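You operate a simulated robot arm through the tools that you are given. There is no shell and no other tool. Be economical: measure what you need, move in short steps, check, and stop when the job is done.

You run a simulated robot arm. Do the job below in one go: nothing can be reset, and whatever is moved stays where it is left.

TASK
Heat the corn cob in the covered blue pan till it steams.
Fine: cob laid flat in the cold water, lid on, large knob to HIGH; switch off when the steam is thick. Use the cob by the hob; leave the other cob.

The check looks at the end state, three seconds after you hand in, the way a careful person would. Anything else that was tipped, shoved, dropped, spilled or broken makes it a failure. Lids that push on must go on centred and level and be pressed home; caps that screw on are set level and turned clockwise until they are tight.

THE ROBOT
A 6-joint arm with a two-finger parallel gripper, fixed in place. Base frame: the origin is at the foot of the arm, x ahead of it, y to its left, z up. Units: m, rad, N and s.
With the tool pointing down near the work surface it reaches from about 0.32 to 0.7 m from the base axis. Its first joint turns from -2.897 to 2.897 rad. Payload 4.1 kg.
Tool frame: the origin (TCP) lies between the finger pads and is the grasp point; the fingertips stand 0.023 m ahead of it; z points along the fingers, y is the line along which they close. The gripper opens to 0.094 m. The fingers are 0.038 m wide and 0.01 m thick; the gripper's body (0.054 by 0.096 m) begins 0.039 m behind the TCP.
Orientation is that of the tool frame in the base frame, as a unit quaternion [w, x, y, z]. With the fingers straight down and closing along the base's y, the tool's x points along the base's -x, its y along +y and its z along -z.

THE INTERFACE
- The arm moves only by the tool move_arm. Its argument "motion" is a list that holds one entry, the list of rows, each a list of 7 numbers: the shift along the tool's x, y, z in mm, then the turn, a rotation vector about the tool's x, y, z in rad, then the gripper command, from -1 (fully open) to 1 (shut), values between in proportion. In form: [[[dx, dy, dz, wx, wy, wz, grip], ...]]. A call has 1 to 10 rows; each row shifts and turns the commanded pose from where the row before left it, along the tool's axes as they then stand. Each row takes 0.2 s and may step no farther than 0.05 m and 0.15 rad from the row before; otherwise, or with a gripper value out of range, the whole call is refused. A pose out of reach is approached as far as the arm can. The call stops where the force on the tool passes 50 N (or 10 N more than at its start, if that is more) or the arm is blocked; 0.2 s more then pass. The fingers move at their own pace (about 0.045 m/s each) and stop on an object; they squeeze with about 45 N. The grip force told is the motor's: it shows also when the fingers shut on nothing. Time passes only in rows, and 0.2 s behind the last, so rows that do not move let the fingers close. It gives the time, the measured TCP pose, the force on the tool (base axes), the opening and the grip force at its end, in the units of the frame above (readings bear some noise).
- Cameras (640 x 400 px; columns grow to the right, rows downward): "scene" is fixed at [0.3856, 0.6483, 1.6496]; the picture's right is [-0.98, -0.18, 0.00], its down [-0.14, 0.79, -0.60] and it looks along [0.11, -0.59, -0.80] (base axes); focal length 313 px, centre (320, 200). "wrist" rides on the gripper at [0.086, 0.016, -0.075] in the tool frame; the picture's right is [-0.18, 0.98, 0.00], its down [-0.58, -0.11, -0.81] and it looks along [-0.79, -0.15, 0.59] (tool axes); focal length 243 px, centre (320, 200). There is no depth. A picture from a camera that has moved, and an enlarged one, comes with that camera's place and axes in the base frame and with its lens. The place of the scene camera against the robot may be out by one fixed shift of up to 0.025 m in any direction.
- capture(camera): a new picture of that camera. The clock stands still meanwhile.
- raise_lower(by): slides the trunk up (or, below 0, down) by that many m; the arm rides with it, the base frame stays. It gives what a move gives, with no picture.
- zoom(camera, box): a new picture of the part [left, top, right, bottom] of that camera's present view, enlarged. The clock stands still meanwhile.
- hand_in(): hands the job in; it is judged then, once.

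Work in short steps. Places have to be worked out from the pictures, the camera data and where the tool is seen: move nearer, look again, correct. Check each grasp and each placing, and mend what went wrong. You have 120 turns and 68 pictures in all, those below and enlarged ones among them. Open the gripper and draw the arm clear of the work before you hand the job in, unless the task says otherwise; then end with one line.

The tools are called by a JSON object that holds its "op" and its "data". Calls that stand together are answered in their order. move_arm: Moves the arm, as the interface text tells. Its arguments: {"type":"object","properties":{"motion":{"type":"array","items":{"type":"array","items":{"type":"array","items":{"type":"number"}}}}},"required":["motion"]} The other tools are called the same way: raise_lower (by) slides the trunk up or down; capture (camera) takes a picture; zoom (camera, box) takes an enlarged picture of a part of a camera's view; hand_in () hands the job in.

At the start:

```text
t: 0.0
position: [0.3601, 0.0538, 1.2054]
tcp_rot: [0.0, 0.0, 1.0, 0.0]
wrist_force: [-0.6, 0.0, 1.1]
gripper_width: 0.0942
gripper_force: 0.2
trunk travel left (down, up): [-0.525, 0.065]
```

scene: 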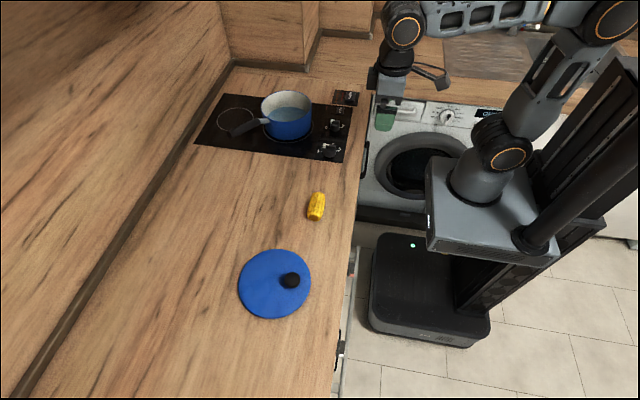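
wrist: 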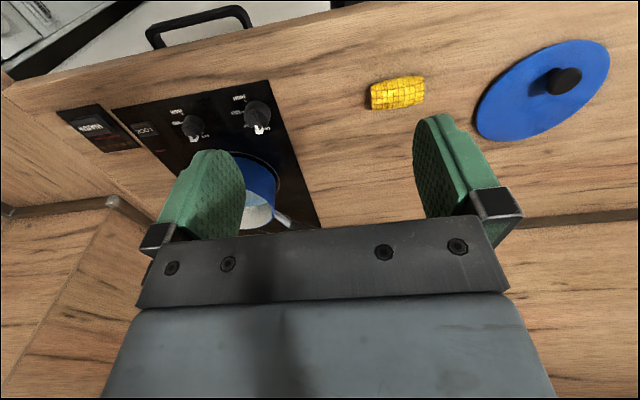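

I'll begin with closer looks at the hob, the cob and the lid.

{"op": "zoom", "data": {"camera": "scene", "box": [190, 70, 370, 182]}}

{"op": "zoom", "data": {"camera": "scene", "box": [220, 180, 380, 330]}}

{"op": "zoom", "data": {"camera": "wrist", "box": [40, 60, 340, 247]}}

```text
3.56 times, centred on (280, 126) of scene
camera zoom: at [0.3856, 0.6483, 1.6496], right [-0.98, -0.18, 0.0], down [-0.14, 0.79, -0.6], along [0.11, -0.59, -0.8], focal length 1112 px, centre (462, 463)
```

zoom: 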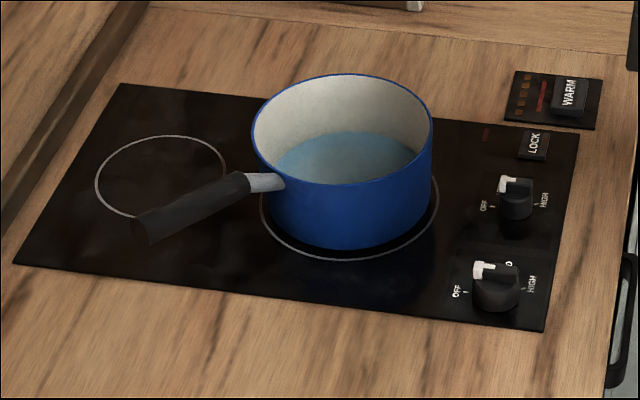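

```text
2.67 times, centred on (300, 255) of scene
camera zoom: at [0.3856, 0.6483, 1.6496], right [-0.98, -0.18, 0.0], down [-0.14, 0.79, -0.6], along [0.11, -0.59, -0.8], focal length 834 px, centre (373, 53)
```

zoom: 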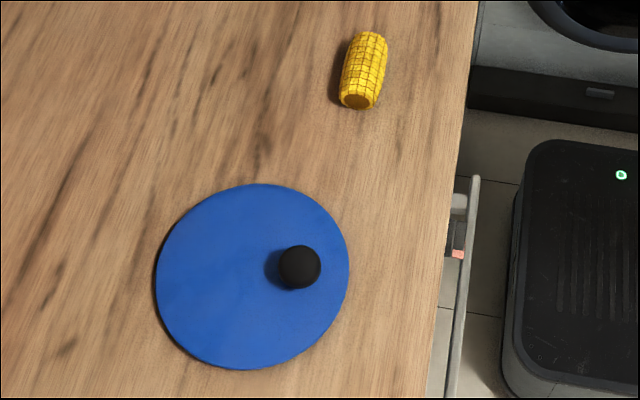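

```text
2.13 times, centred on (190, 154) of wrist
camera zoom: at [0.2742, 0.0717, 1.2804], right [0.18, 0.98, 0.0], down [0.58, -0.11, 0.81], along [0.79, -0.15, -0.59], focal length 518 px, centre (597, 299)
```

zoom: 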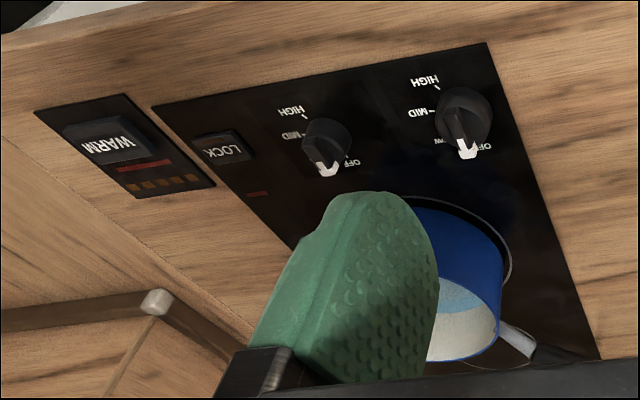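

The wrist view puts the cob at about (0.50, 0.15) lying along y, the large knob at about (0.50, -0.08), the pan at about (0.65, -0.18) and the lid at about (0.55, 0.38). I'll move above the cob and start turning the gripper so it closes across the cob.

{"op": "move_arm", "data": {"motion": [[[-28, 18, 20, 0, 0, 0, -1], [-28, 18, 20, 0, 0, 0, -1], [-28, 18, 20, 0, 0, 0, -1], [-28, 18, 20, 0, 0, 0, -1], [-28, 18, 20, 0, 0, 0, -1], [0, 0, 0, 0, 0, 0.15, -1], [0, 0, 0, 0, 0, 0.15, -1], [0, 0, 0, 0, 0, 0.15, -1], [0, 0, 0, 0, 0, 0.15, -1], [0, 0, 0, 0, 0, 0.15, -1]]]}}

{"op": "move_arm", "data": {"motion": [[[0, 0, 0, 0, 0, 0.15, -1], [0, 0, 0, 0, 0, 0.15, -1], [0, 0, 0, 0, 0, 0.15, -1], [0, 0, 0, 0, 0, 0.15, -1], [0, 0, 0, 0, 0, 0.15, -1], [0, 0, 0, 0, 0, 0.0708, -1]]]}}

{"op": "capture", "data": {"camera": "wrist"}}

{"op": "capture", "data": {"camera": "scene"}}

```text
t: 2.2
position: [0.499, 0.1461, 1.1053]
tcp_rot: [0.0, 0.368, 0.93, 0.0]
wrist_force: [0.0, -0.6, -0.1]
gripper_width: 0.0942
gripper_force: 0.0
trunk travel left (down, up): [-0.525, 0.065]
```

```text
t: 3.6
position: [0.5001, 0.1452, 1.1052]
tcp_rot: [0.0, 0.708, 0.706, 0.0]
wrist_force: [-0.1, -0.1, 0.7]
gripper_width: 0.094
gripper_force: 0.2
trunk travel left (down, up): [-0.525, 0.065]
```

```text
62 pictures are left
camera wrist: at [0.5179, 0.2318, 1.1803], right [0.98, -0.19, 0.0], down [-0.11, -0.58, 0.81], along [-0.15, -0.79, -0.59], focal length 243 px, centre (320, 200)
```

wrist: 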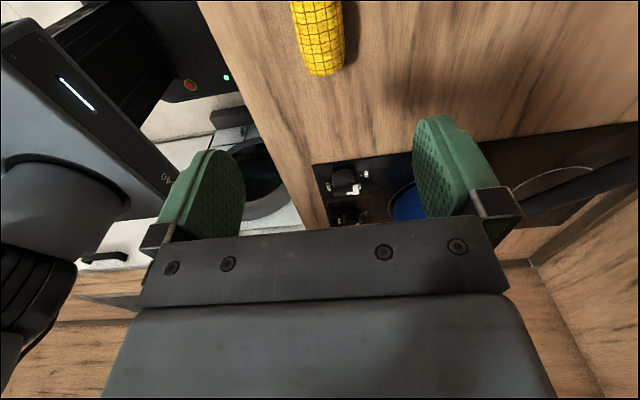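

```text
61 pictures are left
```

scene: 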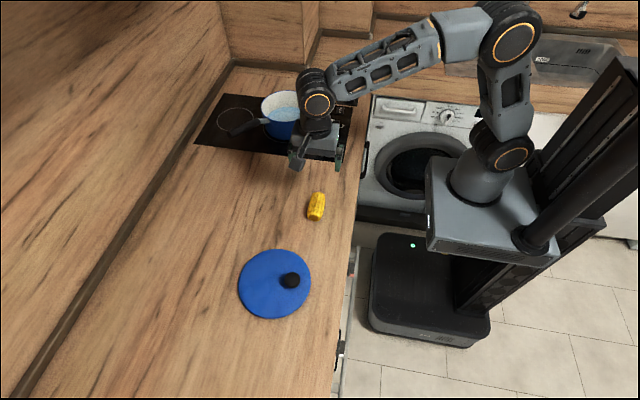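

The cob's near end is at y≈0.107, its centre at about (0.502, 0.15), and its diameter is about 0.04. I'll descend most of the way and look again.

{"op": "move_arm", "data": {"motion": [[[2, 1, 40, 0, 0, 0, -1], [2, 1, 40, 0, 0, 0, -1], [0, 0, 30, 0, 0, 0, -1], [0, 0, 0, 0, 0, 0, -1]]]}}

{"op": "capture", "data": {"camera": "wrist"}}

```text
t: 4.6
position: [0.5022, 0.1495, 0.9961]
tcp_rot: [0.0, 0.707, 0.707, 0.0]
wrist_force: [-0.1, -0.6, 0.5]
gripper_width: 0.0941
gripper_force: 0.0
trunk travel left (down, up): [-0.525, 0.065]
```

```text
60 pictures are left
camera wrist: at [0.5197, 0.2354, 1.0704], right [0.98, -0.18, 0.0], down [-0.11, -0.58, 0.81], along [-0.15, -0.79, -0.59], focal length 243 px, centre (320, 200)
```

wrist: 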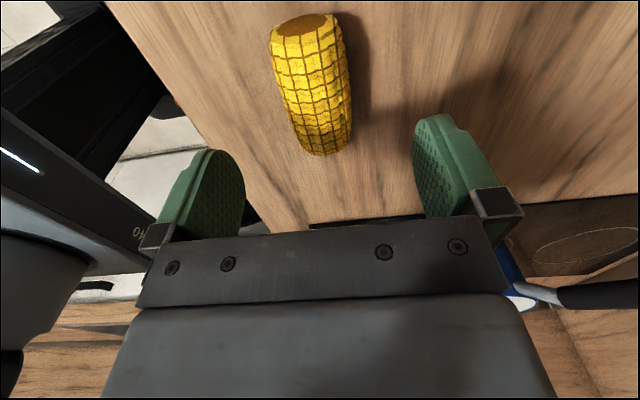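

The cob centre works out at about (0.499, 0.143). I'll shift slightly, lower to z≈0.928 and close.

{"op": "move_arm", "data": {"motion": [[[-6, -3, 20, 0, 0, 0, -1], [0, 0, 25, 0, 0, 0, -1], [0, 0, 22, 0, 0, 0, -1], [0, 0, 0, 0, 0, 0, 0.2], [0, 0, 0, 0, 0, 0, 1], [0, 0, 0, 0, 0, 0, 1], [0, 0, 0, 0, 0, 0, 1], [0, 0, 0, 0, 0, 0, 1]]]}}

{"op": "move_arm", "data": {"motion": [[[0, 0, -30, 0, 0, 0, 1], [0, 0, -40, 0, 0, 0, 1], [0, 0, -40, 0, 0, 0, 1], [0, 0, 0, 0, 0, 0, 1]]]}}

{"op": "capture", "data": {"camera": "wrist"}}

{"op": "zoom", "data": {"camera": "scene", "box": [190, 70, 370, 182]}}

```text
t: 6.4
position: [0.4991, 0.1438, 0.9289]
tcp_rot: [0.0, 0.707, 0.707, 0.0]
wrist_force: [-0.2, -0.6, 0.2]
gripper_width: 0.0399
gripper_force: 44.7
trunk travel left (down, up): [-0.525, 0.065]
```

```text
t: 7.4
position: [0.5001, 0.1431, 1.0378]
tcp_rot: [0.001, 0.707, 0.707, 0.0]
wrist_force: [-0.1, -0.5, -1.6]
gripper_width: 0.0399
gripper_force: 44.9
trunk travel left (down, up): [-0.525, 0.065]
```

```text
59 pictures are left
camera wrist: at [0.5172, 0.2296, 1.1128], right [0.98, -0.18, 0.0], down [-0.11, -0.58, 0.81], along [-0.15, -0.79, -0.59], focal length 243 px, centre (320, 200)
```

wrist: 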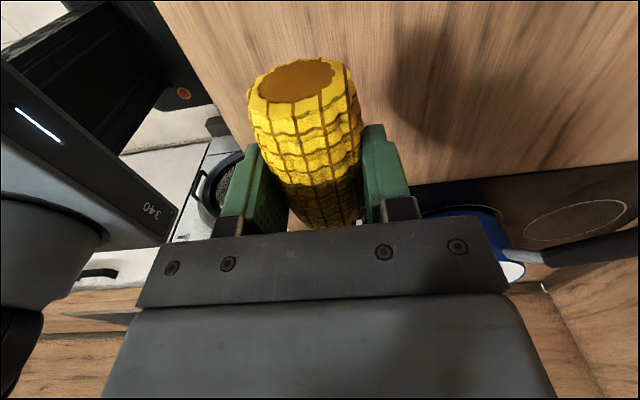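

```text
3.56 times, centred on (280, 126) of scene
camera zoom: at [0.3856, 0.6483, 1.6496], right [-0.98, -0.18, 0.0], down [-0.14, 0.79, -0.6], along [0.11, -0.59, -0.8], focal length 1112 px, centre (462, 463)
```

zoom: 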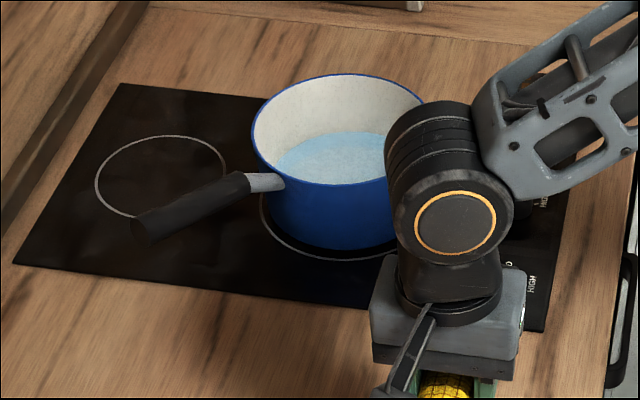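

The cob is held firmly (opening 0.040). I'll move toward the pan, which I put at about (0.67, -0.21) with its rim at z≈0.98, and take a wrist look on the way.

{"op": "move_arm", "data": {"motion": [[[-40, 22, -14, 0, 0, 0, 1], [-40, 22, -14, 0, 0, 0, 1], [-40, 22, -14, 0, 0, 0, 1], [-40, 22, -14, 0, 0, 0, 1], [-40, 22, -14, 0, 0, 0, 1], [0, 0, 0, 0, 0, 0, 1]]]}}

{"op": "capture", "data": {"camera": "wrist"}}

```text
t: 8.8
position: [0.6102, -0.0612, 1.1102]
tcp_rot: [0.0, 0.707, 0.707, 0.0]
wrist_force: [0.9, -0.6, -1.3]
gripper_width: 0.0401
gripper_force: 45.3
trunk travel left (down, up): [-0.525, 0.065]
```

```text
57 pictures are left
camera wrist: at [0.628, 0.0263, 1.1851], right [0.98, -0.18, 0.0], down [-0.11, -0.58, 0.81], along [-0.15, -0.79, -0.59], focal length 243 px, centre (320, 200)
```

wrist: 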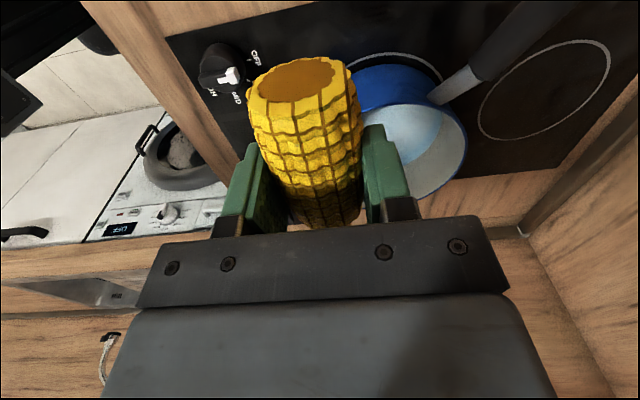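

The pan centre comes out at about (0.662, -0.21) with rim radius about 0.088. I'll move over it at the same height and check.

{"op": "move_arm", "data": {"motion": [[[-36, 11, 0, 0, 0, 0, 1], [-36, 11, 0, 0, 0, 0, 1], [-36, 11, 0, 0, 0, 0, 1], [-36, 12, 0, 0, 0, 0, 1], [0, 0, 0, 0, 0, 0, 1]]]}}

{"op": "capture", "data": {"camera": "wrist"}}

{"op": "zoom", "data": {"camera": "scene", "box": [190, 50, 370, 162]}}

```text
t: 10.0
position: [0.6498, -0.2015, 1.1055]
tcp_rot: [-0.001, 0.707, 0.707, 0.0]
wrist_force: [0.7, 0.4, -0.9]
gripper_width: 0.04
gripper_force: 45.0
out of reach, approached as far as the arm can: row 4
trunk travel left (down, up): [-0.525, 0.065]
```

```text
56 pictures are left
camera wrist: at [0.6671, -0.1144, 1.1804], right [0.98, -0.18, 0.0], down [-0.11, -0.58, 0.81], along [-0.15, -0.79, -0.59], focal length 243 px, centre (320, 200)
```

wrist: 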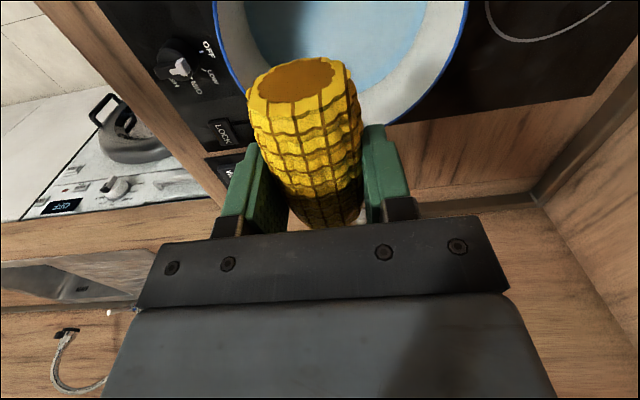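

```text
3.56 times, centred on (280, 106) of scene
camera zoom: at [0.3856, 0.6483, 1.6496], right [-0.98, -0.18, 0.0], down [-0.14, 0.79, -0.6], along [0.11, -0.59, -0.8], focal length 1112 px, centre (462, 534)
```

zoom: 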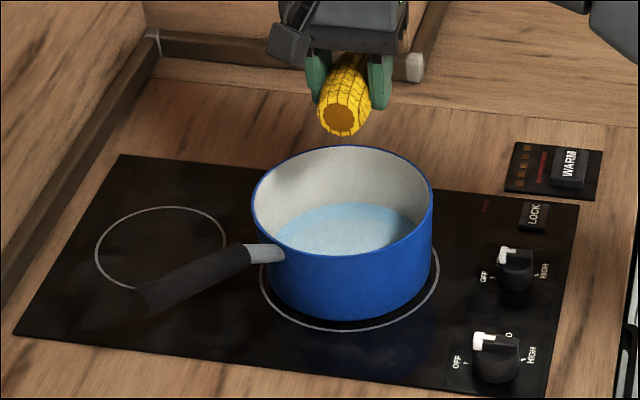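

I'm over the pan, whose centre is about (0.665, -0.20), and near the reach limit. The cob fits with margin, so I'll lower slowly into it and stop above the pan floor.

{"op": "move_arm", "data": {"motion": [[[0, 2, 30, 0, 0, 0, 1], [0, 2, 30, 0, 0, 0, 1], [0, 2, 30, 0, 0, 0, 1], [0, 0, 20, 0, 0, 0, 1], [0, 0, 15, 0, 0, 0, 1], [0, 0, 10, 0, 0, 0, 1], [0, 0, 10, 0, 0, 0, 1], [0, 0, 10, 0, 0, 0, 1], [0, 0, 0, 0, 0, 0, 1]]]}}

{"op": "capture", "data": {"camera": "wrist"}}

{"op": "zoom", "data": {"camera": "scene", "box": [190, 50, 370, 162]}}

```text
t: 12.0
position: [0.6567, -0.2007, 0.9513]
tcp_rot: [0.0, 0.707, 0.707, 0.0]
wrist_force: [0.4, -0.7, -1.3]
gripper_width: 0.0397
gripper_force: 45.4
trunk travel left (down, up): [-0.525, 0.065]
```

```text
54 pictures are left
camera wrist: at [0.6745, -0.1131, 1.0262], right [0.98, -0.18, 0.0], down [-0.11, -0.58, 0.81], along [-0.15, -0.79, -0.59], focal length 243 px, centre (320, 200)
```

wrist: 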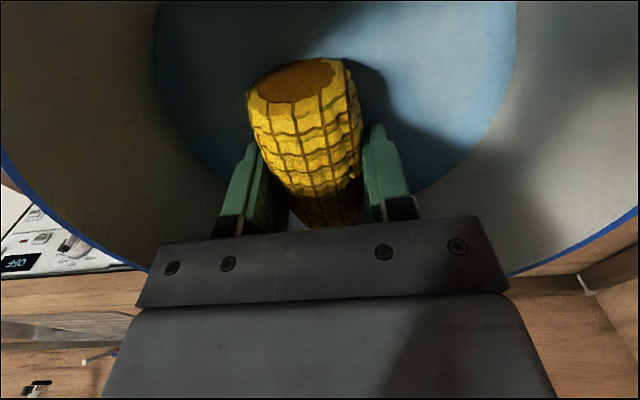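

```text
3.56 times, centred on (280, 106) of scene
camera zoom: at [0.3856, 0.6483, 1.6496], right [-0.98, -0.18, 0.0], down [-0.14, 0.79, -0.6], along [0.11, -0.59, -0.8], focal length 1112 px, centre (462, 534)
```

zoom: 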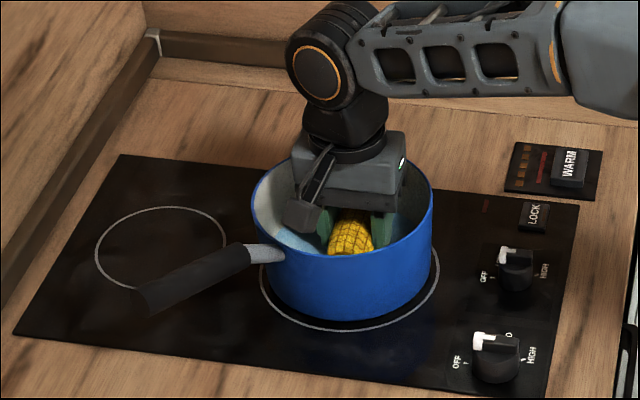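

The cob is well inside the pan, just at the water. I'll lower a little more, watching the force.

{"op": "move_arm", "data": {"motion": [[[0, 0, 5, 0, 0, 0, 1], [0, 0, 4, 0, 0, 0, 1], [0, 0, 3, 0, 0, 0, 1], [0, 0, 0, 0, 0, 0, 1]]]}}

```text
t: 13.0
position: [0.656, -0.2014, 0.9404]
tcp_rot: [0.0, 0.707, 0.707, 0.0]
wrist_force: [-0.1, 0.2, -0.7]
gripper_width: 0.0401
gripper_force: 44.4
trunk travel left (down, up): [-0.525, 0.065]
```

No contact yet, and the cob's bottom should be almost at the pan floor. I'll open modestly and lift out.

{"op": "move_arm", "data": {"motion": [[[0, 0, 2, 0, 0, 0, 1], [0, 0, 0, 0, 0, 0, -0.3], [0, 0, 0, 0, 0, 0, -0.3], [0, 0, 0, 0, 0, 0, -0.3], [0, 0, -10, 0, 0, 0, -0.3], [0, 0, -20, 0, 0, 0, -0.3], [0, 0, -40, 0, 0, 0, -0.3], [0, 0, -40, 0, 0, 0, -0.3], [0, 0, -40, 0, 0, 0, -0.3]]]}}

{"op": "move_arm", "data": {"motion": [[[40, -10, -10, 0, 0, 0, -1], [40, -10, -10, 0, 0, 0, -1], [0, 0, 0, 0, 0, 0, -1]]]}}

{"op": "capture", "data": {"camera": "wrist"}}

{"op": "zoom", "data": {"camera": "scene", "box": [190, 50, 370, 162]}}

```text
t: 15.0
position: [0.6577, -0.2009, 1.0874]
tcp_rot: [-0.002, 0.707, 0.707, -0.001]
wrist_force: [0.0, 0.2, 0.0]
gripper_width: 0.0607
gripper_force: 0.0
trunk travel left (down, up): [-0.525, 0.065]
```

```text
t: 15.8
position: [0.6366, -0.1199, 1.111]
tcp_rot: [0.0, 0.707, 0.707, 0.0]
wrist_force: [-0.3, 0.2, 0.2]
gripper_width: 0.0939
gripper_force: 0.0
trunk travel left (down, up): [-0.525, 0.065]
```

```text
52 pictures are left
camera wrist: at [0.6544, -0.0323, 1.1857], right [0.98, -0.18, 0.0], down [-0.11, -0.58, 0.81], along [-0.15, -0.79, -0.59], focal length 243 px, centre (320, 200)
```

wrist: 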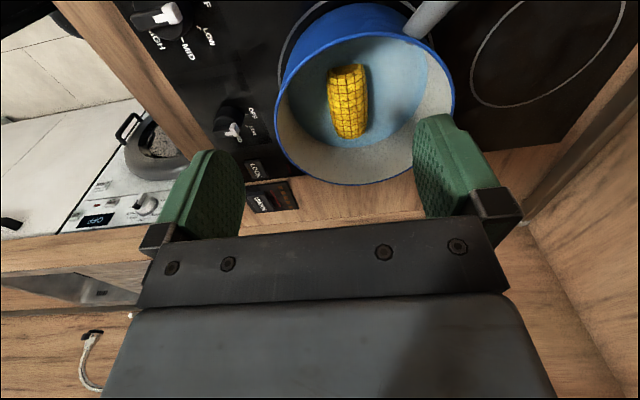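

```text
3.56 times, centred on (280, 106) of scene
camera zoom: at [0.3856, 0.6483, 1.6496], right [-0.98, -0.18, 0.0], down [-0.14, 0.79, -0.6], along [0.11, -0.59, -0.8], focal length 1112 px, centre (462, 534)
```

zoom: 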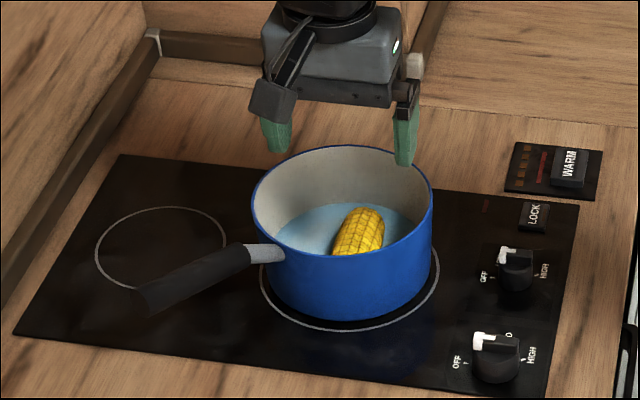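

The cob lies flat in the water, and the pan centre is now about (0.667, -0.197). Next I'll travel to the lid, staying high and stopping past it so the wrist camera can see it.

{"op": "move_arm", "data": {"motion": [[[44, -11, 0, 0, 0, 0, -1], [44, -11, 0, 0, 0, 0, -1], [44, -11, 0, 0, 0, 0, -1], [44, -11, 0, 0, 0, 0, -1], [44, -11, 0, 0, 0, 0, -1], [44, -11, 0, 0, 0, 0, -1], [44, -11, 0, 0, 0, 0, -1], [44, -11, 0, 0, 0, 0, -1], [44, -11, 0, 0, 0, 0, -1], [44, -11, 0, 0, 0, 0, -1]]]}}

{"op": "move_arm", "data": {"motion": [[[44, -5, 0, 0, 0, 0, -1], [44, -5, 0, 0, 0, 0, -1], [30, -5, 0, 0, 0, 0, -1], [0, 0, 0, 0, 0, 0, -1]]]}}

{"op": "capture", "data": {"camera": "wrist"}}

```text
t: 18.0
position: [0.5257, 0.3227, 1.1107]
tcp_rot: [0.001, 0.707, 0.707, -0.001]
wrist_force: [0.1, 0.0, 0.2]
gripper_width: 0.0939
gripper_force: 0.1
trunk travel left (down, up): [-0.525, 0.065]
```

```text
t: 19.0
position: [0.507, 0.436, 1.106]
tcp_rot: [0.0, 0.707, 0.707, -0.001]
wrist_force: [0.8, 0.6, 0.6]
gripper_width: 0.094
gripper_force: 0.1
out of reach, approached as far as the arm can: row 3
trunk travel left (down, up): [-0.525, 0.065]
```

```text
50 pictures are left
camera wrist: at [0.5251, 0.5233, 1.1809], right [0.98, -0.18, 0.0], down [-0.11, -0.58, 0.81], along [-0.15, -0.79, -0.59], focal length 243 px, centre (320, 200)
```

wrist: 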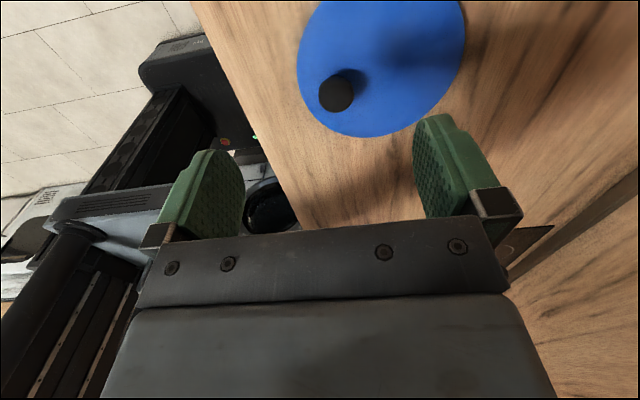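

The knob sits off-centre on the lid, at about (0.515, 0.376) against a lid centre near (0.56, 0.382). I'll move over the knob and come lower to refine this.

{"op": "move_arm", "data": {"motion": [[[-20, 3, 25, 0, 0, 0, -1], [-20, 3, 25, 0, 0, 0, -1], [-20, 2, 25, 0, 0, 0, -1], [0, 0, 0, 0, 0, 0, -1]]]}}

{"op": "capture", "data": {"camera": "wrist"}}

{"op": "zoom", "data": {"camera": "scene", "box": [220, 220, 380, 320]}}

```text
t: 20.0
position: [0.5164, 0.3736, 1.0313]
tcp_rot: [0.0, 0.708, 0.707, -0.001]
wrist_force: [0.4, 0.8, 0.1]
gripper_width: 0.0941
gripper_force: 0.1
trunk travel left (down, up): [-0.525, 0.065]
```

```text
49 pictures are left
camera wrist: at [0.5342, 0.4611, 1.106], right [0.98, -0.18, 0.0], down [-0.11, -0.58, 0.81], along [-0.15, -0.79, -0.59], focal length 243 px, centre (320, 200)
```

wrist: 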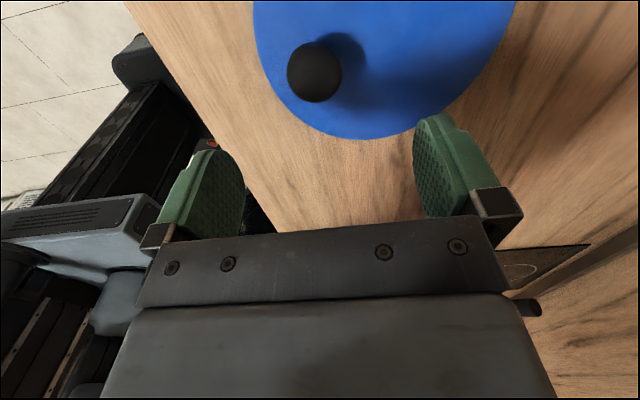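

```text
4.00 times, centred on (300, 270) of scene
camera zoom: at [0.3856, 0.6483, 1.6496], right [-0.98, -0.18, 0.0], down [-0.14, 0.79, -0.6], along [0.11, -0.59, -0.8], focal length 1252 px, centre (400, -80)
```

zoom: 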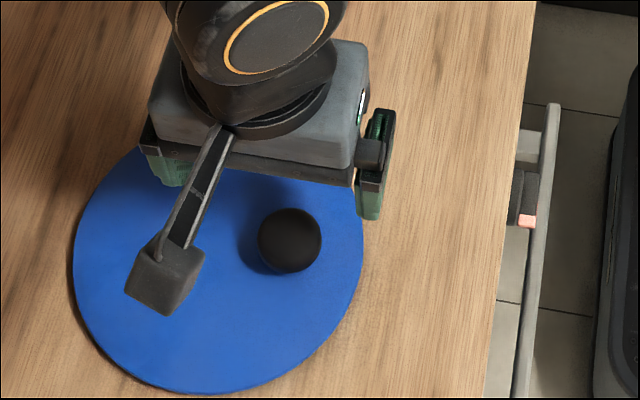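

The knob is at about (0.5136, 0.3757), roughly 0.04 wide, and the lid centre is about 0.049 further out in x and 0.004 in y. I'll come down around the knob and stop short to check its height.

{"op": "move_arm", "data": {"motion": [[[2, -3, 30, 0, 0, 0, -1], [0, 0, 30, 0, 0, 0, -1], [0, 0, 23, 0, 0, 0, -1], [0, 0, 0, 0, 0, 0, -1]]]}}

{"op": "capture", "data": {"camera": "wrist"}}

{"op": "zoom", "data": {"camera": "scene", "box": [220, 220, 380, 320]}}

```text
t: 21.0
position: [0.5113, 0.3764, 0.9473]
tcp_rot: [0.0, 0.707, 0.707, 0.001]
wrist_force: [0.1, 0.0, -1.3]
gripper_width: 0.0941
gripper_force: 0.2
trunk travel left (down, up): [-0.525, 0.065]
```

```text
47 pictures are left
camera wrist: at [0.5291, 0.4637, 1.0222], right [0.98, -0.18, 0.0], down [-0.11, -0.58, 0.81], along [-0.15, -0.79, -0.59], focal length 243 px, centre (320, 200)
```

wrist: 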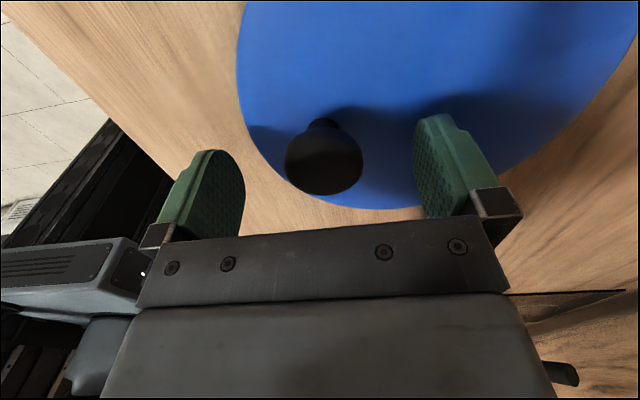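

```text
4.00 times, centred on (300, 270) of scene
camera zoom: at [0.3856, 0.6483, 1.6496], right [-0.98, -0.18, 0.0], down [-0.14, 0.79, -0.6], along [0.11, -0.59, -0.8], focal length 1252 px, centre (400, -80)
```

zoom: 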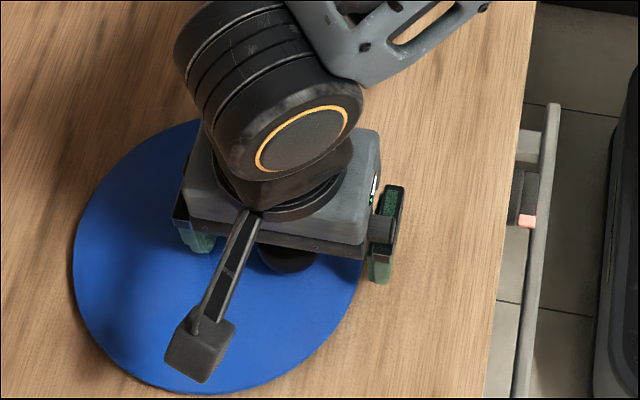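

The knob is a mushroom with its cap centre at about (0.515, 0.380, 0.934). I'll centre on it, lower to 0.938 and close.

{"op": "move_arm", "data": {"motion": [[[4, 4, 0, 0, 0, 0, -1], [0, 0, 9, 0, 0, 0, -1], [0, 0, 0, 0, 0, 0, 0], [0, 0, 0, 0, 0, 0, 0.3], [0, 0, 0, 0, 0, 0, 1], [0, 0, 0, 0, 0, 0, 1], [0, 0, 0, 0, 0, 0, 1], [0, 0, 0, 0, 0, 0, 1]]]}}

{"op": "capture", "data": {"camera": "wrist"}}

```text
t: 22.8
position: [0.5165, 0.3808, 0.9395]
tcp_rot: [0.001, 0.707, 0.707, -0.001]
wrist_force: [0.1, -0.7, 0.1]
gripper_width: 0.0373
gripper_force: 45.3
trunk travel left (down, up): [-0.525, 0.065]
```

```text
45 pictures are left
camera wrist: at [0.5342, 0.4677, 1.0141], right [0.98, -0.18, 0.0], down [-0.11, -0.58, 0.81], along [-0.15, -0.79, -0.59], focal length 243 px, centre (320, 200)
```

wrist: 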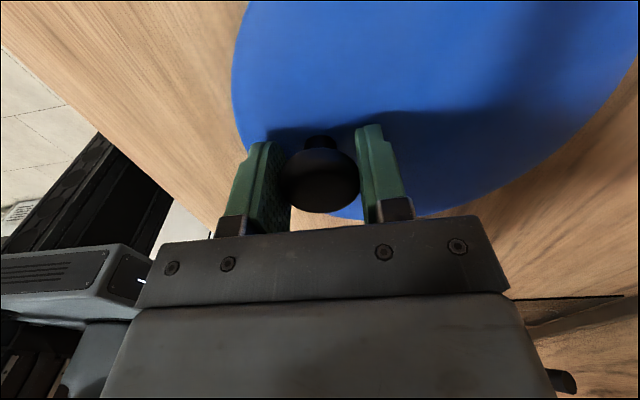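

The knob is gripped at 0.037. I'll lift gently and check that the lid hangs level.

{"op": "move_arm", "data": {"motion": [[[0, 0, -10, 0, 0, 0, 1], [0, 0, -20, 0, 0, 0, 1], [0, 0, -40, 0, 0, 0, 1], [0, 0, -40, 0, 0, 0, 1], [0, 0, -40, 0, 0, 0, 1], [0, 0, 0, 0, 0, 0, 1]]]}}

{"op": "capture", "data": {"camera": "wrist"}}

{"op": "capture", "data": {"camera": "scene"}}

```text
t: 24.2
position: [0.5177, 0.3799, 1.0915]
tcp_rot: [-0.001, 0.707, 0.708, -0.001]
wrist_force: [-0.5, -0.8, -2.2]
gripper_width: 0.037
gripper_force: 45.2
trunk travel left (down, up): [-0.525, 0.065]
```

```text
44 pictures are left
camera wrist: at [0.5355, 0.4674, 1.1658], right [0.98, -0.18, 0.0], down [-0.11, -0.58, 0.81], along [-0.15, -0.79, -0.59], focal length 243 px, centre (320, 200)
```

wrist: 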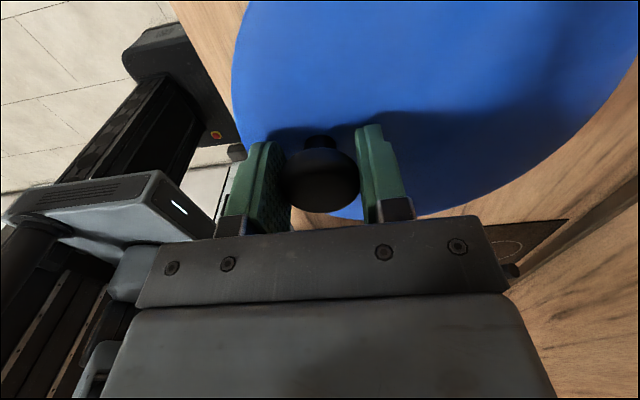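

```text
43 pictures are left
```

scene: 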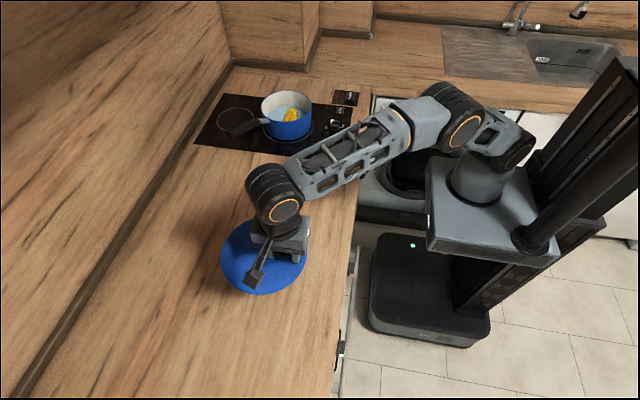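

The lid hangs level, and its centre sits about (+0.05, -0.003) from the TCP. I'll carry it toward the pan and stop over it at height.

{"op": "move_arm", "data": {"motion": [[[-30, 6, 0, 0, 0, 0, 1], [-44, 8, 0, 0, 0, 0, 1], [-44, 8, 0, 0, 0, 0, 1], [-44, 8, 0, 0, 0, 0, 1], [-44, 8, 0, 0, 0, 0, 1], [-44, 8, 0, 0, 0, 0, 1], [-44, 8, 0, 0, 0, 0, 1], [-44, 8, 0, 0, 0, 0, 1], [-44, 8, 0, 0, 0, 0, 1], [-44, 8, 0, 0, 0, 0, 1]]]}}

{"op": "move_arm", "data": {"motion": [[[-44, 8, 0, 0, 0, 0, 1], [-44, 8, 0, 0, 0, 0, 1], [-40, 5, 0, 0, 0, 0, 1], [-20, 0, 0, 0, 0, 0, 1], [0, 0, 0, 0, 0, 0, 1]]]}}

{"op": "capture", "data": {"camera": "wrist"}}

{"op": "zoom", "data": {"camera": "scene", "box": [190, 50, 370, 162]}}

```text
t: 26.4
position: [0.5953, -0.0454, 1.0883]
tcp_rot: [-0.002, 0.707, 0.707, -0.001]
wrist_force: [0.1, 0.3, -1.0]
gripper_width: 0.0374
gripper_force: 45.2
trunk travel left (down, up): [-0.525, 0.065]
```

```text
t: 27.6
position: [0.616, -0.192, 1.0906]
tcp_rot: [0.0, 0.707, 0.707, 0.0]
wrist_force: [0.8, -0.2, -1.5]
gripper_width: 0.0371
gripper_force: 45.5
trunk travel left (down, up): [-0.525, 0.065]
```

```text
42 pictures are left
camera wrist: at [0.6342, -0.1048, 1.165], right [0.98, -0.18, 0.0], down [-0.11, -0.58, 0.81], along [-0.15, -0.79, -0.59], focal length 243 px, centre (320, 200)
```

wrist: 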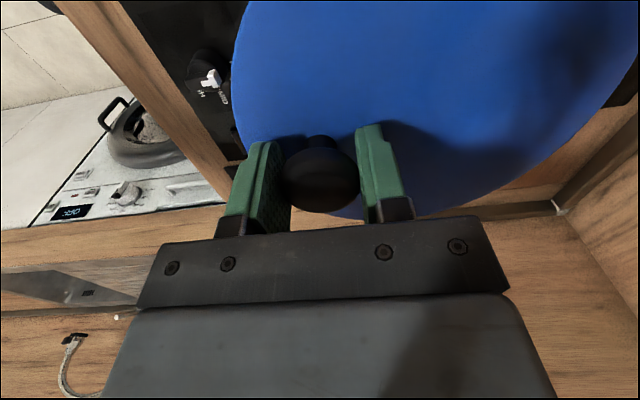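

```text
3.56 times, centred on (280, 106) of scene
camera zoom: at [0.3856, 0.6483, 1.6496], right [-0.98, -0.18, 0.0], down [-0.14, 0.79, -0.6], along [0.11, -0.59, -0.8], focal length 1112 px, centre (462, 534)
```

zoom: 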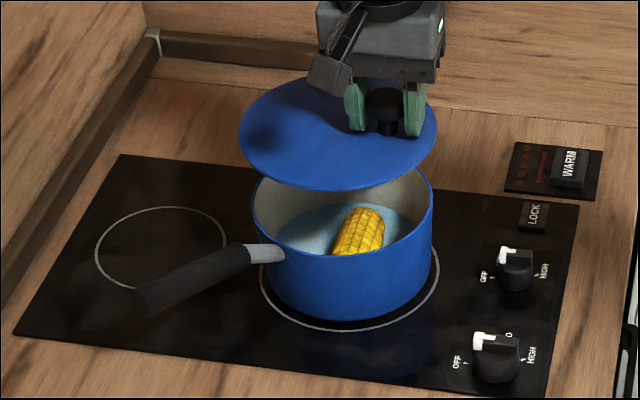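

The scene view shows the lid nearly over the pan, perhaps 5 mm short in x. I'll lower to about 1.5 cm above the rim to compare the edges directly.

{"op": "move_arm", "data": {"motion": [[[0, 4, 20, 0, 0, 0, 1], [0, 0, 20, 0, 0, 0, 1], [0, 0, 15, 0, 0, 0, 1], [0, 0, 0, 0, 0, 0, 1]]]}}

{"op": "zoom", "data": {"camera": "scene", "box": [240, 80, 336, 140]}}

{"op": "capture", "data": {"camera": "wrist"}}

```text
t: 28.6
position: [0.6202, -0.1912, 1.0361]
tcp_rot: [0.0, 0.707, 0.707, 0.001]
wrist_force: [-0.1, 0.1, -2.8]
gripper_width: 0.0374
gripper_force: 44.7
trunk travel left (down, up): [-0.525, 0.065]
```

```text
6.67 times, centred on (288, 110) of scene
camera zoom: at [0.3856, 0.6483, 1.6496], right [-0.98, -0.18, 0.0], down [-0.14, 0.79, -0.6], along [0.11, -0.59, -0.8], focal length 2086 px, centre (533, 800)
```

zoom: 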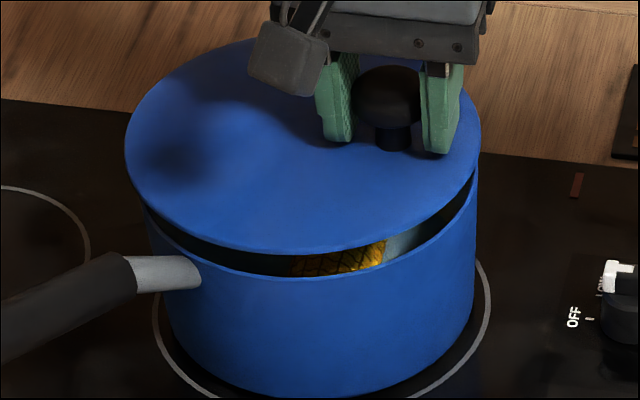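

```text
39 pictures are left
camera wrist: at [0.6379, -0.105, 1.1103], right [0.98, -0.18, 0.0], down [-0.11, -0.58, 0.81], along [-0.15, -0.79, -0.59], focal length 243 px, centre (320, 200)
```

wrist: 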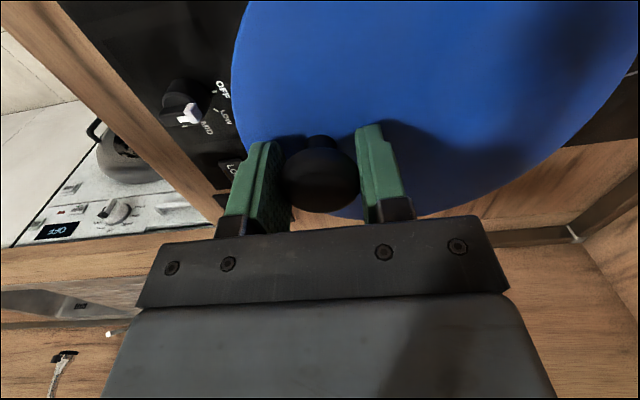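

In x the lid now matches the pan within about 2 mm. The y match depends on the gap height, so I'll lower another 10 mm and compare again.

{"op": "move_arm", "data": {"motion": [[[-2, 1, 6, 0, 0, 0, 1], [0, 0, 5, 0, 0, 0, 1], [0, 0, 0, 0, 0, 0, 1]]]}}

{"op": "zoom", "data": {"camera": "scene", "box": [240, 80, 336, 140]}}

```text
t: 29.4
position: [0.6202, -0.1923, 1.0253]
tcp_rot: [0.001, 0.707, 0.708, 0.001]
wrist_force: [-3.7, 5.7, 5.2]
gripper_width: 0.0372
gripper_force: 44.8
trunk travel left (down, up): [-0.525, 0.065]
```

```text
6.67 times, centred on (288, 110) of scene
camera zoom: at [0.3856, 0.6483, 1.6496], right [-0.98, -0.18, 0.0], down [-0.14, 0.79, -0.6], along [0.11, -0.59, -0.8], focal length 2086 px, centre (533, 800)
```

zoom: 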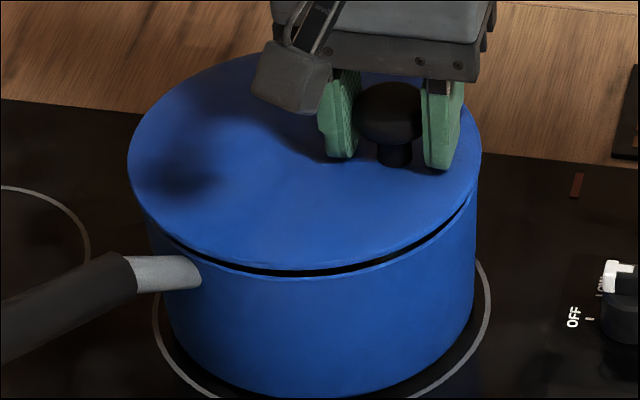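

Light contact shows at TCP z≈1.025 with a side force of (-3.7, +5.7), while a gap of about 5 mm remains. The lid seems to have an inner lip catching at the +x/-y side, so I'll back off 2 mm, shift about 1.5 mm in -x and +y, and lower again.

{"op": "move_arm", "data": {"motion": [[[0, 0, -3, 0, 0, 0, 1], [2, -1.5, 0, 0, 0, 0, 1], [0, 0, 2, 0, 0, 0, 1], [0, 0, 0, 0, 0, 0, 1]]]}}

{"op": "move_arm", "data": {"motion": [[[0, 0, 1.5, 0, 0, 0, 1], [0, 0, 0, 0, 0, 0, 1]]]}}

```text
t: 30.4
position: [0.6191, -0.1939, 1.0246]
tcp_rot: [0.0, 0.707, 0.707, 0.0]
wrist_force: [1.6, 1.6, -0.6]
gripper_width: 0.0374
gripper_force: 44.8
trunk travel left (down, up): [-0.525, 0.065]
```

```text
t: 31.0
position: [0.6208, -0.1926, 1.0225]
tcp_rot: [0.0, 0.707, 0.707, 0.0]
wrist_force: [-0.8, 3.8, 0.6]
gripper_width: 0.037
gripper_force: 44.9
trunk travel left (down, up): [-0.525, 0.065]
```

Less contact now, though there is still a small +y push. I'll nudge +y by 1 mm and keep lowering in small steps.

{"op": "move_arm", "data": {"motion": [[[1.5, 0, 0, 0, 0, 0, 1], [0, 0, 1.5, 0, 0, 0, 1], [0, 0, 0, 0, 0, 0, 1]]]}}

{"op": "zoom", "data": {"camera": "scene", "box": [240, 80, 336, 140]}}

```text
t: 31.8
position: [0.6195, -0.1928, 1.0226]
tcp_rot: [0.0, 0.707, 0.707, 0.0]
wrist_force: [-0.5, 1.8, -0.4]
gripper_width: 0.0373
gripper_force: 44.7
trunk travel left (down, up): [-0.525, 0.065]
```

```text
6.67 times, centred on (288, 110) of scene
camera zoom: at [0.3856, 0.6483, 1.6496], right [-0.98, -0.18, 0.0], down [-0.14, 0.79, -0.6], along [0.11, -0.59, -0.8], focal length 2086 px, centre (533, 800)
```

zoom: 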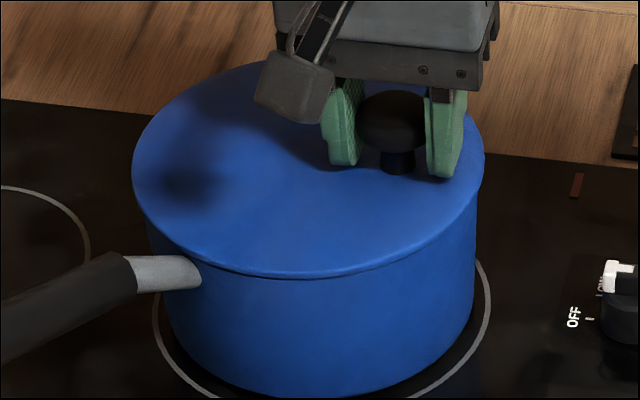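

The lid is now centred in columns and the visible gap is nearly closed, with low forces. I'll continue down until it seats.

{"op": "move_arm", "data": {"motion": [[[0, 0, 1.5, 0, 0, 0, 1], [0, 0, 1.5, 0, 0, 0, 1], [0, 0, 0, 0, 0, 0, 1]]]}}

{"op": "zoom", "data": {"camera": "scene", "box": [240, 80, 336, 140]}}

```text
t: 32.6
position: [0.6191, -0.1919, 1.0205]
tcp_rot: [0.002, 0.707, 0.707, 0.0]
wrist_force: [1.4, -0.3, 10.3]
gripper_width: 0.037
gripper_force: 45.4
trunk travel left (down, up): [-0.525, 0.065]
```

```text
6.67 times, centred on (288, 110) of scene
camera zoom: at [0.3856, 0.6483, 1.6496], right [-0.98, -0.18, 0.0], down [-0.14, 0.79, -0.6], along [0.11, -0.59, -0.8], focal length 2086 px, centre (533, 800)
```

zoom: 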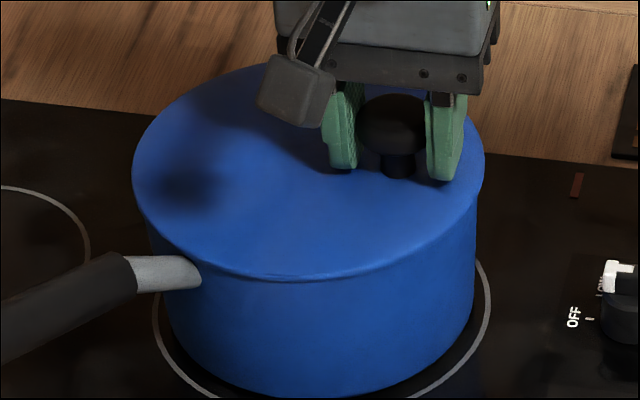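

It's seated, with 10 N vertical, almost no side force, and the lid sitting down all round. I'll press 1.5 mm more to be sure, then open.

{"op": "move_arm", "data": {"motion": [[[0, 0, 1.5, 0, 0, 0, 1], [0, 0, 0, 0, 0, 0, 1]]]}}

{"op": "move_arm", "data": {"motion": [[[0, 0, -1.5, 0, 0, 0, 1], [0, 0, 0, 0, 0, 0, 0], [0, 0, 0, 0, 0, 0, -0.4], [0, 0, 0, 0, 0, 0, -0.4], [0, 0, 0, 0, 0, 0, -0.4], [0, 0, -20, 0, 0, 0, -0.4], [0, 0, -35, 0, 0, 0, -0.4], [0, 0, -40, 0, 0, 0, -0.4]]]}}

{"op": "zoom", "data": {"camera": "scene", "box": [240, 80, 336, 140]}}

{"op": "capture", "data": {"camera": "wrist"}}

```text
t: 33.2
position: [0.6183, -0.1912, 1.0202]
tcp_rot: [0.004, 0.707, 0.707, 0.002]
wrist_force: [6.1, -0.9, 24.8]
gripper_width: 0.037
gripper_force: 45.3
trunk travel left (down, up): [-0.525, 0.065]
```

```text
t: 35.0
position: [0.6183, -0.1908, 1.1131]
tcp_rot: [-0.001, 0.708, 0.707, -0.001]
wrist_force: [-0.7, 0.5, 0.1]
gripper_width: 0.0658
gripper_force: 0.0
trunk travel left (down, up): [-0.525, 0.065]
```

```text
6.67 times, centred on (288, 110) of scene
camera zoom: at [0.3856, 0.6483, 1.6496], right [-0.98, -0.18, 0.0], down [-0.14, 0.79, -0.6], along [0.11, -0.59, -0.8], focal length 2086 px, centre (533, 800)
```

zoom: 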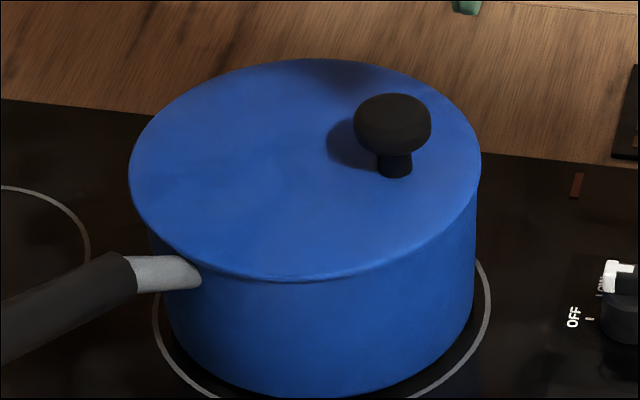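

```text
34 pictures are left
camera wrist: at [0.6361, -0.1043, 1.1869], right [0.98, -0.18, 0.0], down [-0.11, -0.58, 0.81], along [-0.15, -0.79, -0.59], focal length 243 px, centre (320, 200)
```

wrist: 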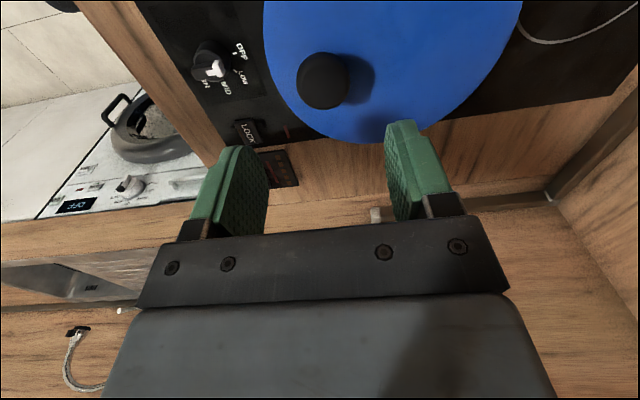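

The lid is on, centred and level. Next I'll move to view the hob knobs closely from the +y side.

{"op": "move_arm", "data": {"motion": [[[38, -24, 0, 0, 0, 0, -1], [38, -24, 0, 0, 0, 0, -1], [38, -24, 0, 0, 0, 0, -1], [38, -24, 0, 0, 0, 0, -1], [38, -22, 0, 0, 0, 0, -1], [0, 0, 0, 0, 0, 0, -1]]]}}

{"op": "capture", "data": {"camera": "wrist"}}

{"op": "zoom", "data": {"camera": "scene", "box": [300, 80, 370, 165]}}

```text
t: 36.4
position: [0.5001, -0.0023, 1.113]
tcp_rot: [0.001, 0.707, 0.707, -0.001]
wrist_force: [0.1, -0.2, 0.3]
gripper_width: 0.0938
gripper_force: 0.1
trunk travel left (down, up): [-0.525, 0.065]
```

```text
33 pictures are left
camera wrist: at [0.5179, 0.0846, 1.1881], right [0.98, -0.18, 0.0], down [-0.11, -0.58, 0.81], along [-0.15, -0.79, -0.59], focal length 243 px, centre (320, 200)
```

wrist: 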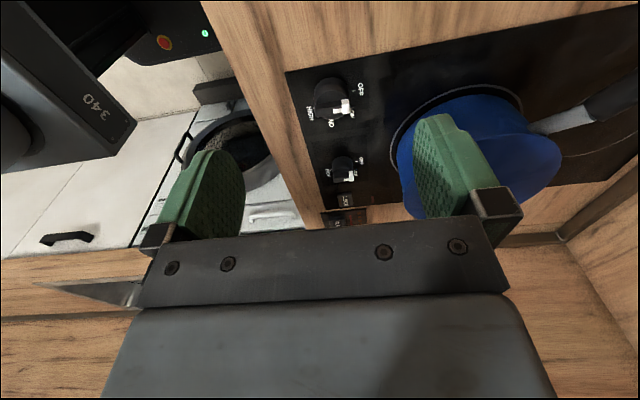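

```text
4.71 times, centred on (335, 122) of scene
camera zoom: at [0.3856, 0.6483, 1.6496], right [-0.98, -0.18, 0.0], down [-0.14, 0.79, -0.6], along [0.11, -0.59, -0.8], focal length 1472 px, centre (249, 565)
```

zoom: 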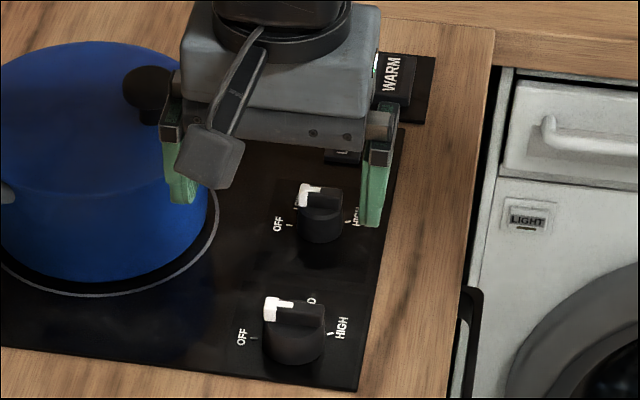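

I'll zoom the wrist view onto the large knob to read its dial.

{"op": "zoom", "data": {"camera": "wrist", "box": [290, 65, 386, 125]}}

{"op": "zoom", "data": {"camera": "wrist", "box": [306, 140, 402, 200]}}

```text
6.67 times, centred on (338, 95) of wrist
camera zoom: at [0.5179, 0.0846, 1.1881], right [0.98, -0.18, 0.0], down [-0.11, -0.58, 0.81], along [-0.15, -0.79, -0.59], focal length 1618 px, centre (200, 900)
```

zoom: 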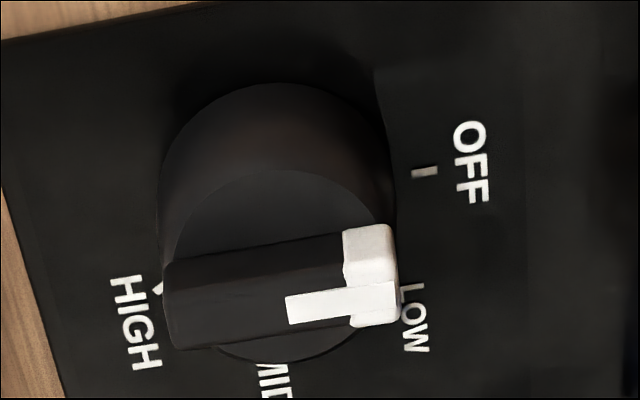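

```text
6.67 times, centred on (354, 170) of wrist
camera zoom: at [0.5179, 0.0846, 1.1881], right [0.98, -0.18, 0.0], down [-0.11, -0.58, 0.81], along [-0.15, -0.79, -0.59], focal length 1618 px, centre (93, 400)
```

zoom: 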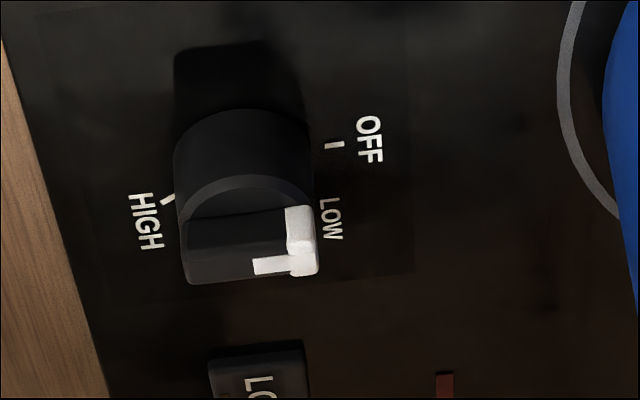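

The bar-shaped pointer lies along x with its white end toward +x, at OFF. HIGH is about 150° clockwise from above, and the knob centre is about (0.502, -0.080) with its bar top near z≈0.94. I'll turn the gripper back 90° so it closes across the bar and move over the knob.

{"op": "move_arm", "data": {"motion": [[[0, 0, 0, 0, 0, -0.15, -1], [0, 0, 0, 0, 0, -0.15, -1], [0, 0, 0, 0, 0, -0.15, -1], [0, 0, 0, 0, 0, -0.15, -1], [0, 0, 0, 0, 0, -0.15, -1], [0, 0, 0, 0, 0, -0.15, -1], [0, 0, 0, 0, 0, -0.15, -1], [0, 0, 0, 0, 0, -0.15, -1], [0, 0, 0, 0, 0, -0.15, -1], [0, 0, 0, 0, 0, -0.15, -1]]]}}

{"op": "move_arm", "data": {"motion": [[[0, 0, 0, 0, 0, -0.0708, -1], [-1, -39, 20, 0, 0, 0, -1], [-1, -39, 20, 0, 0, 0, -1], [0, 0, 30, 0, 0, 0, -1], [0, 0, 0, 0, 0, 0, -1]]]}}

{"op": "capture", "data": {"camera": "wrist"}}

```text
t: 38.6
position: [0.501, -0.0019, 1.1147]
tcp_rot: [0.0, 0.035, 0.999, 0.0]
wrist_force: [-0.6, -0.2, -0.6]
gripper_width: 0.0942
gripper_force: 0.1
trunk travel left (down, up): [-0.525, 0.065]
```

```text
t: 39.8
position: [0.5037, -0.0804, 1.0435]
tcp_rot: [-0.001, 0.0, 1.0, 0.0]
wrist_force: [-1.1, -0.1, 0.3]
gripper_width: 0.0937
gripper_force: 0.0
trunk travel left (down, up): [-0.525, 0.065]
```

```text
29 pictures are left
camera wrist: at [0.4181, -0.0639, 1.1194], right [0.18, 0.98, 0.0], down [0.58, -0.11, 0.81], along [0.79, -0.15, -0.59], focal length 243 px, centre (320, 200)
```

wrist: 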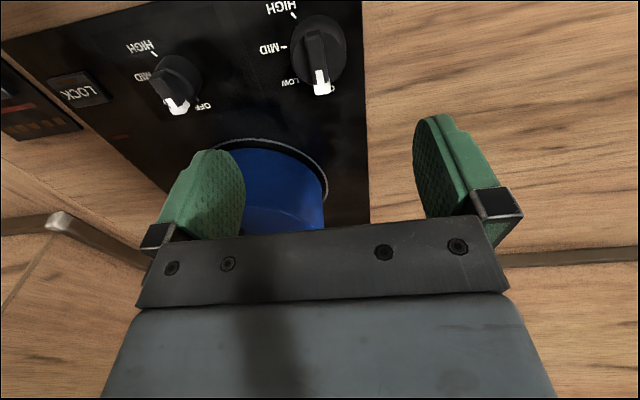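

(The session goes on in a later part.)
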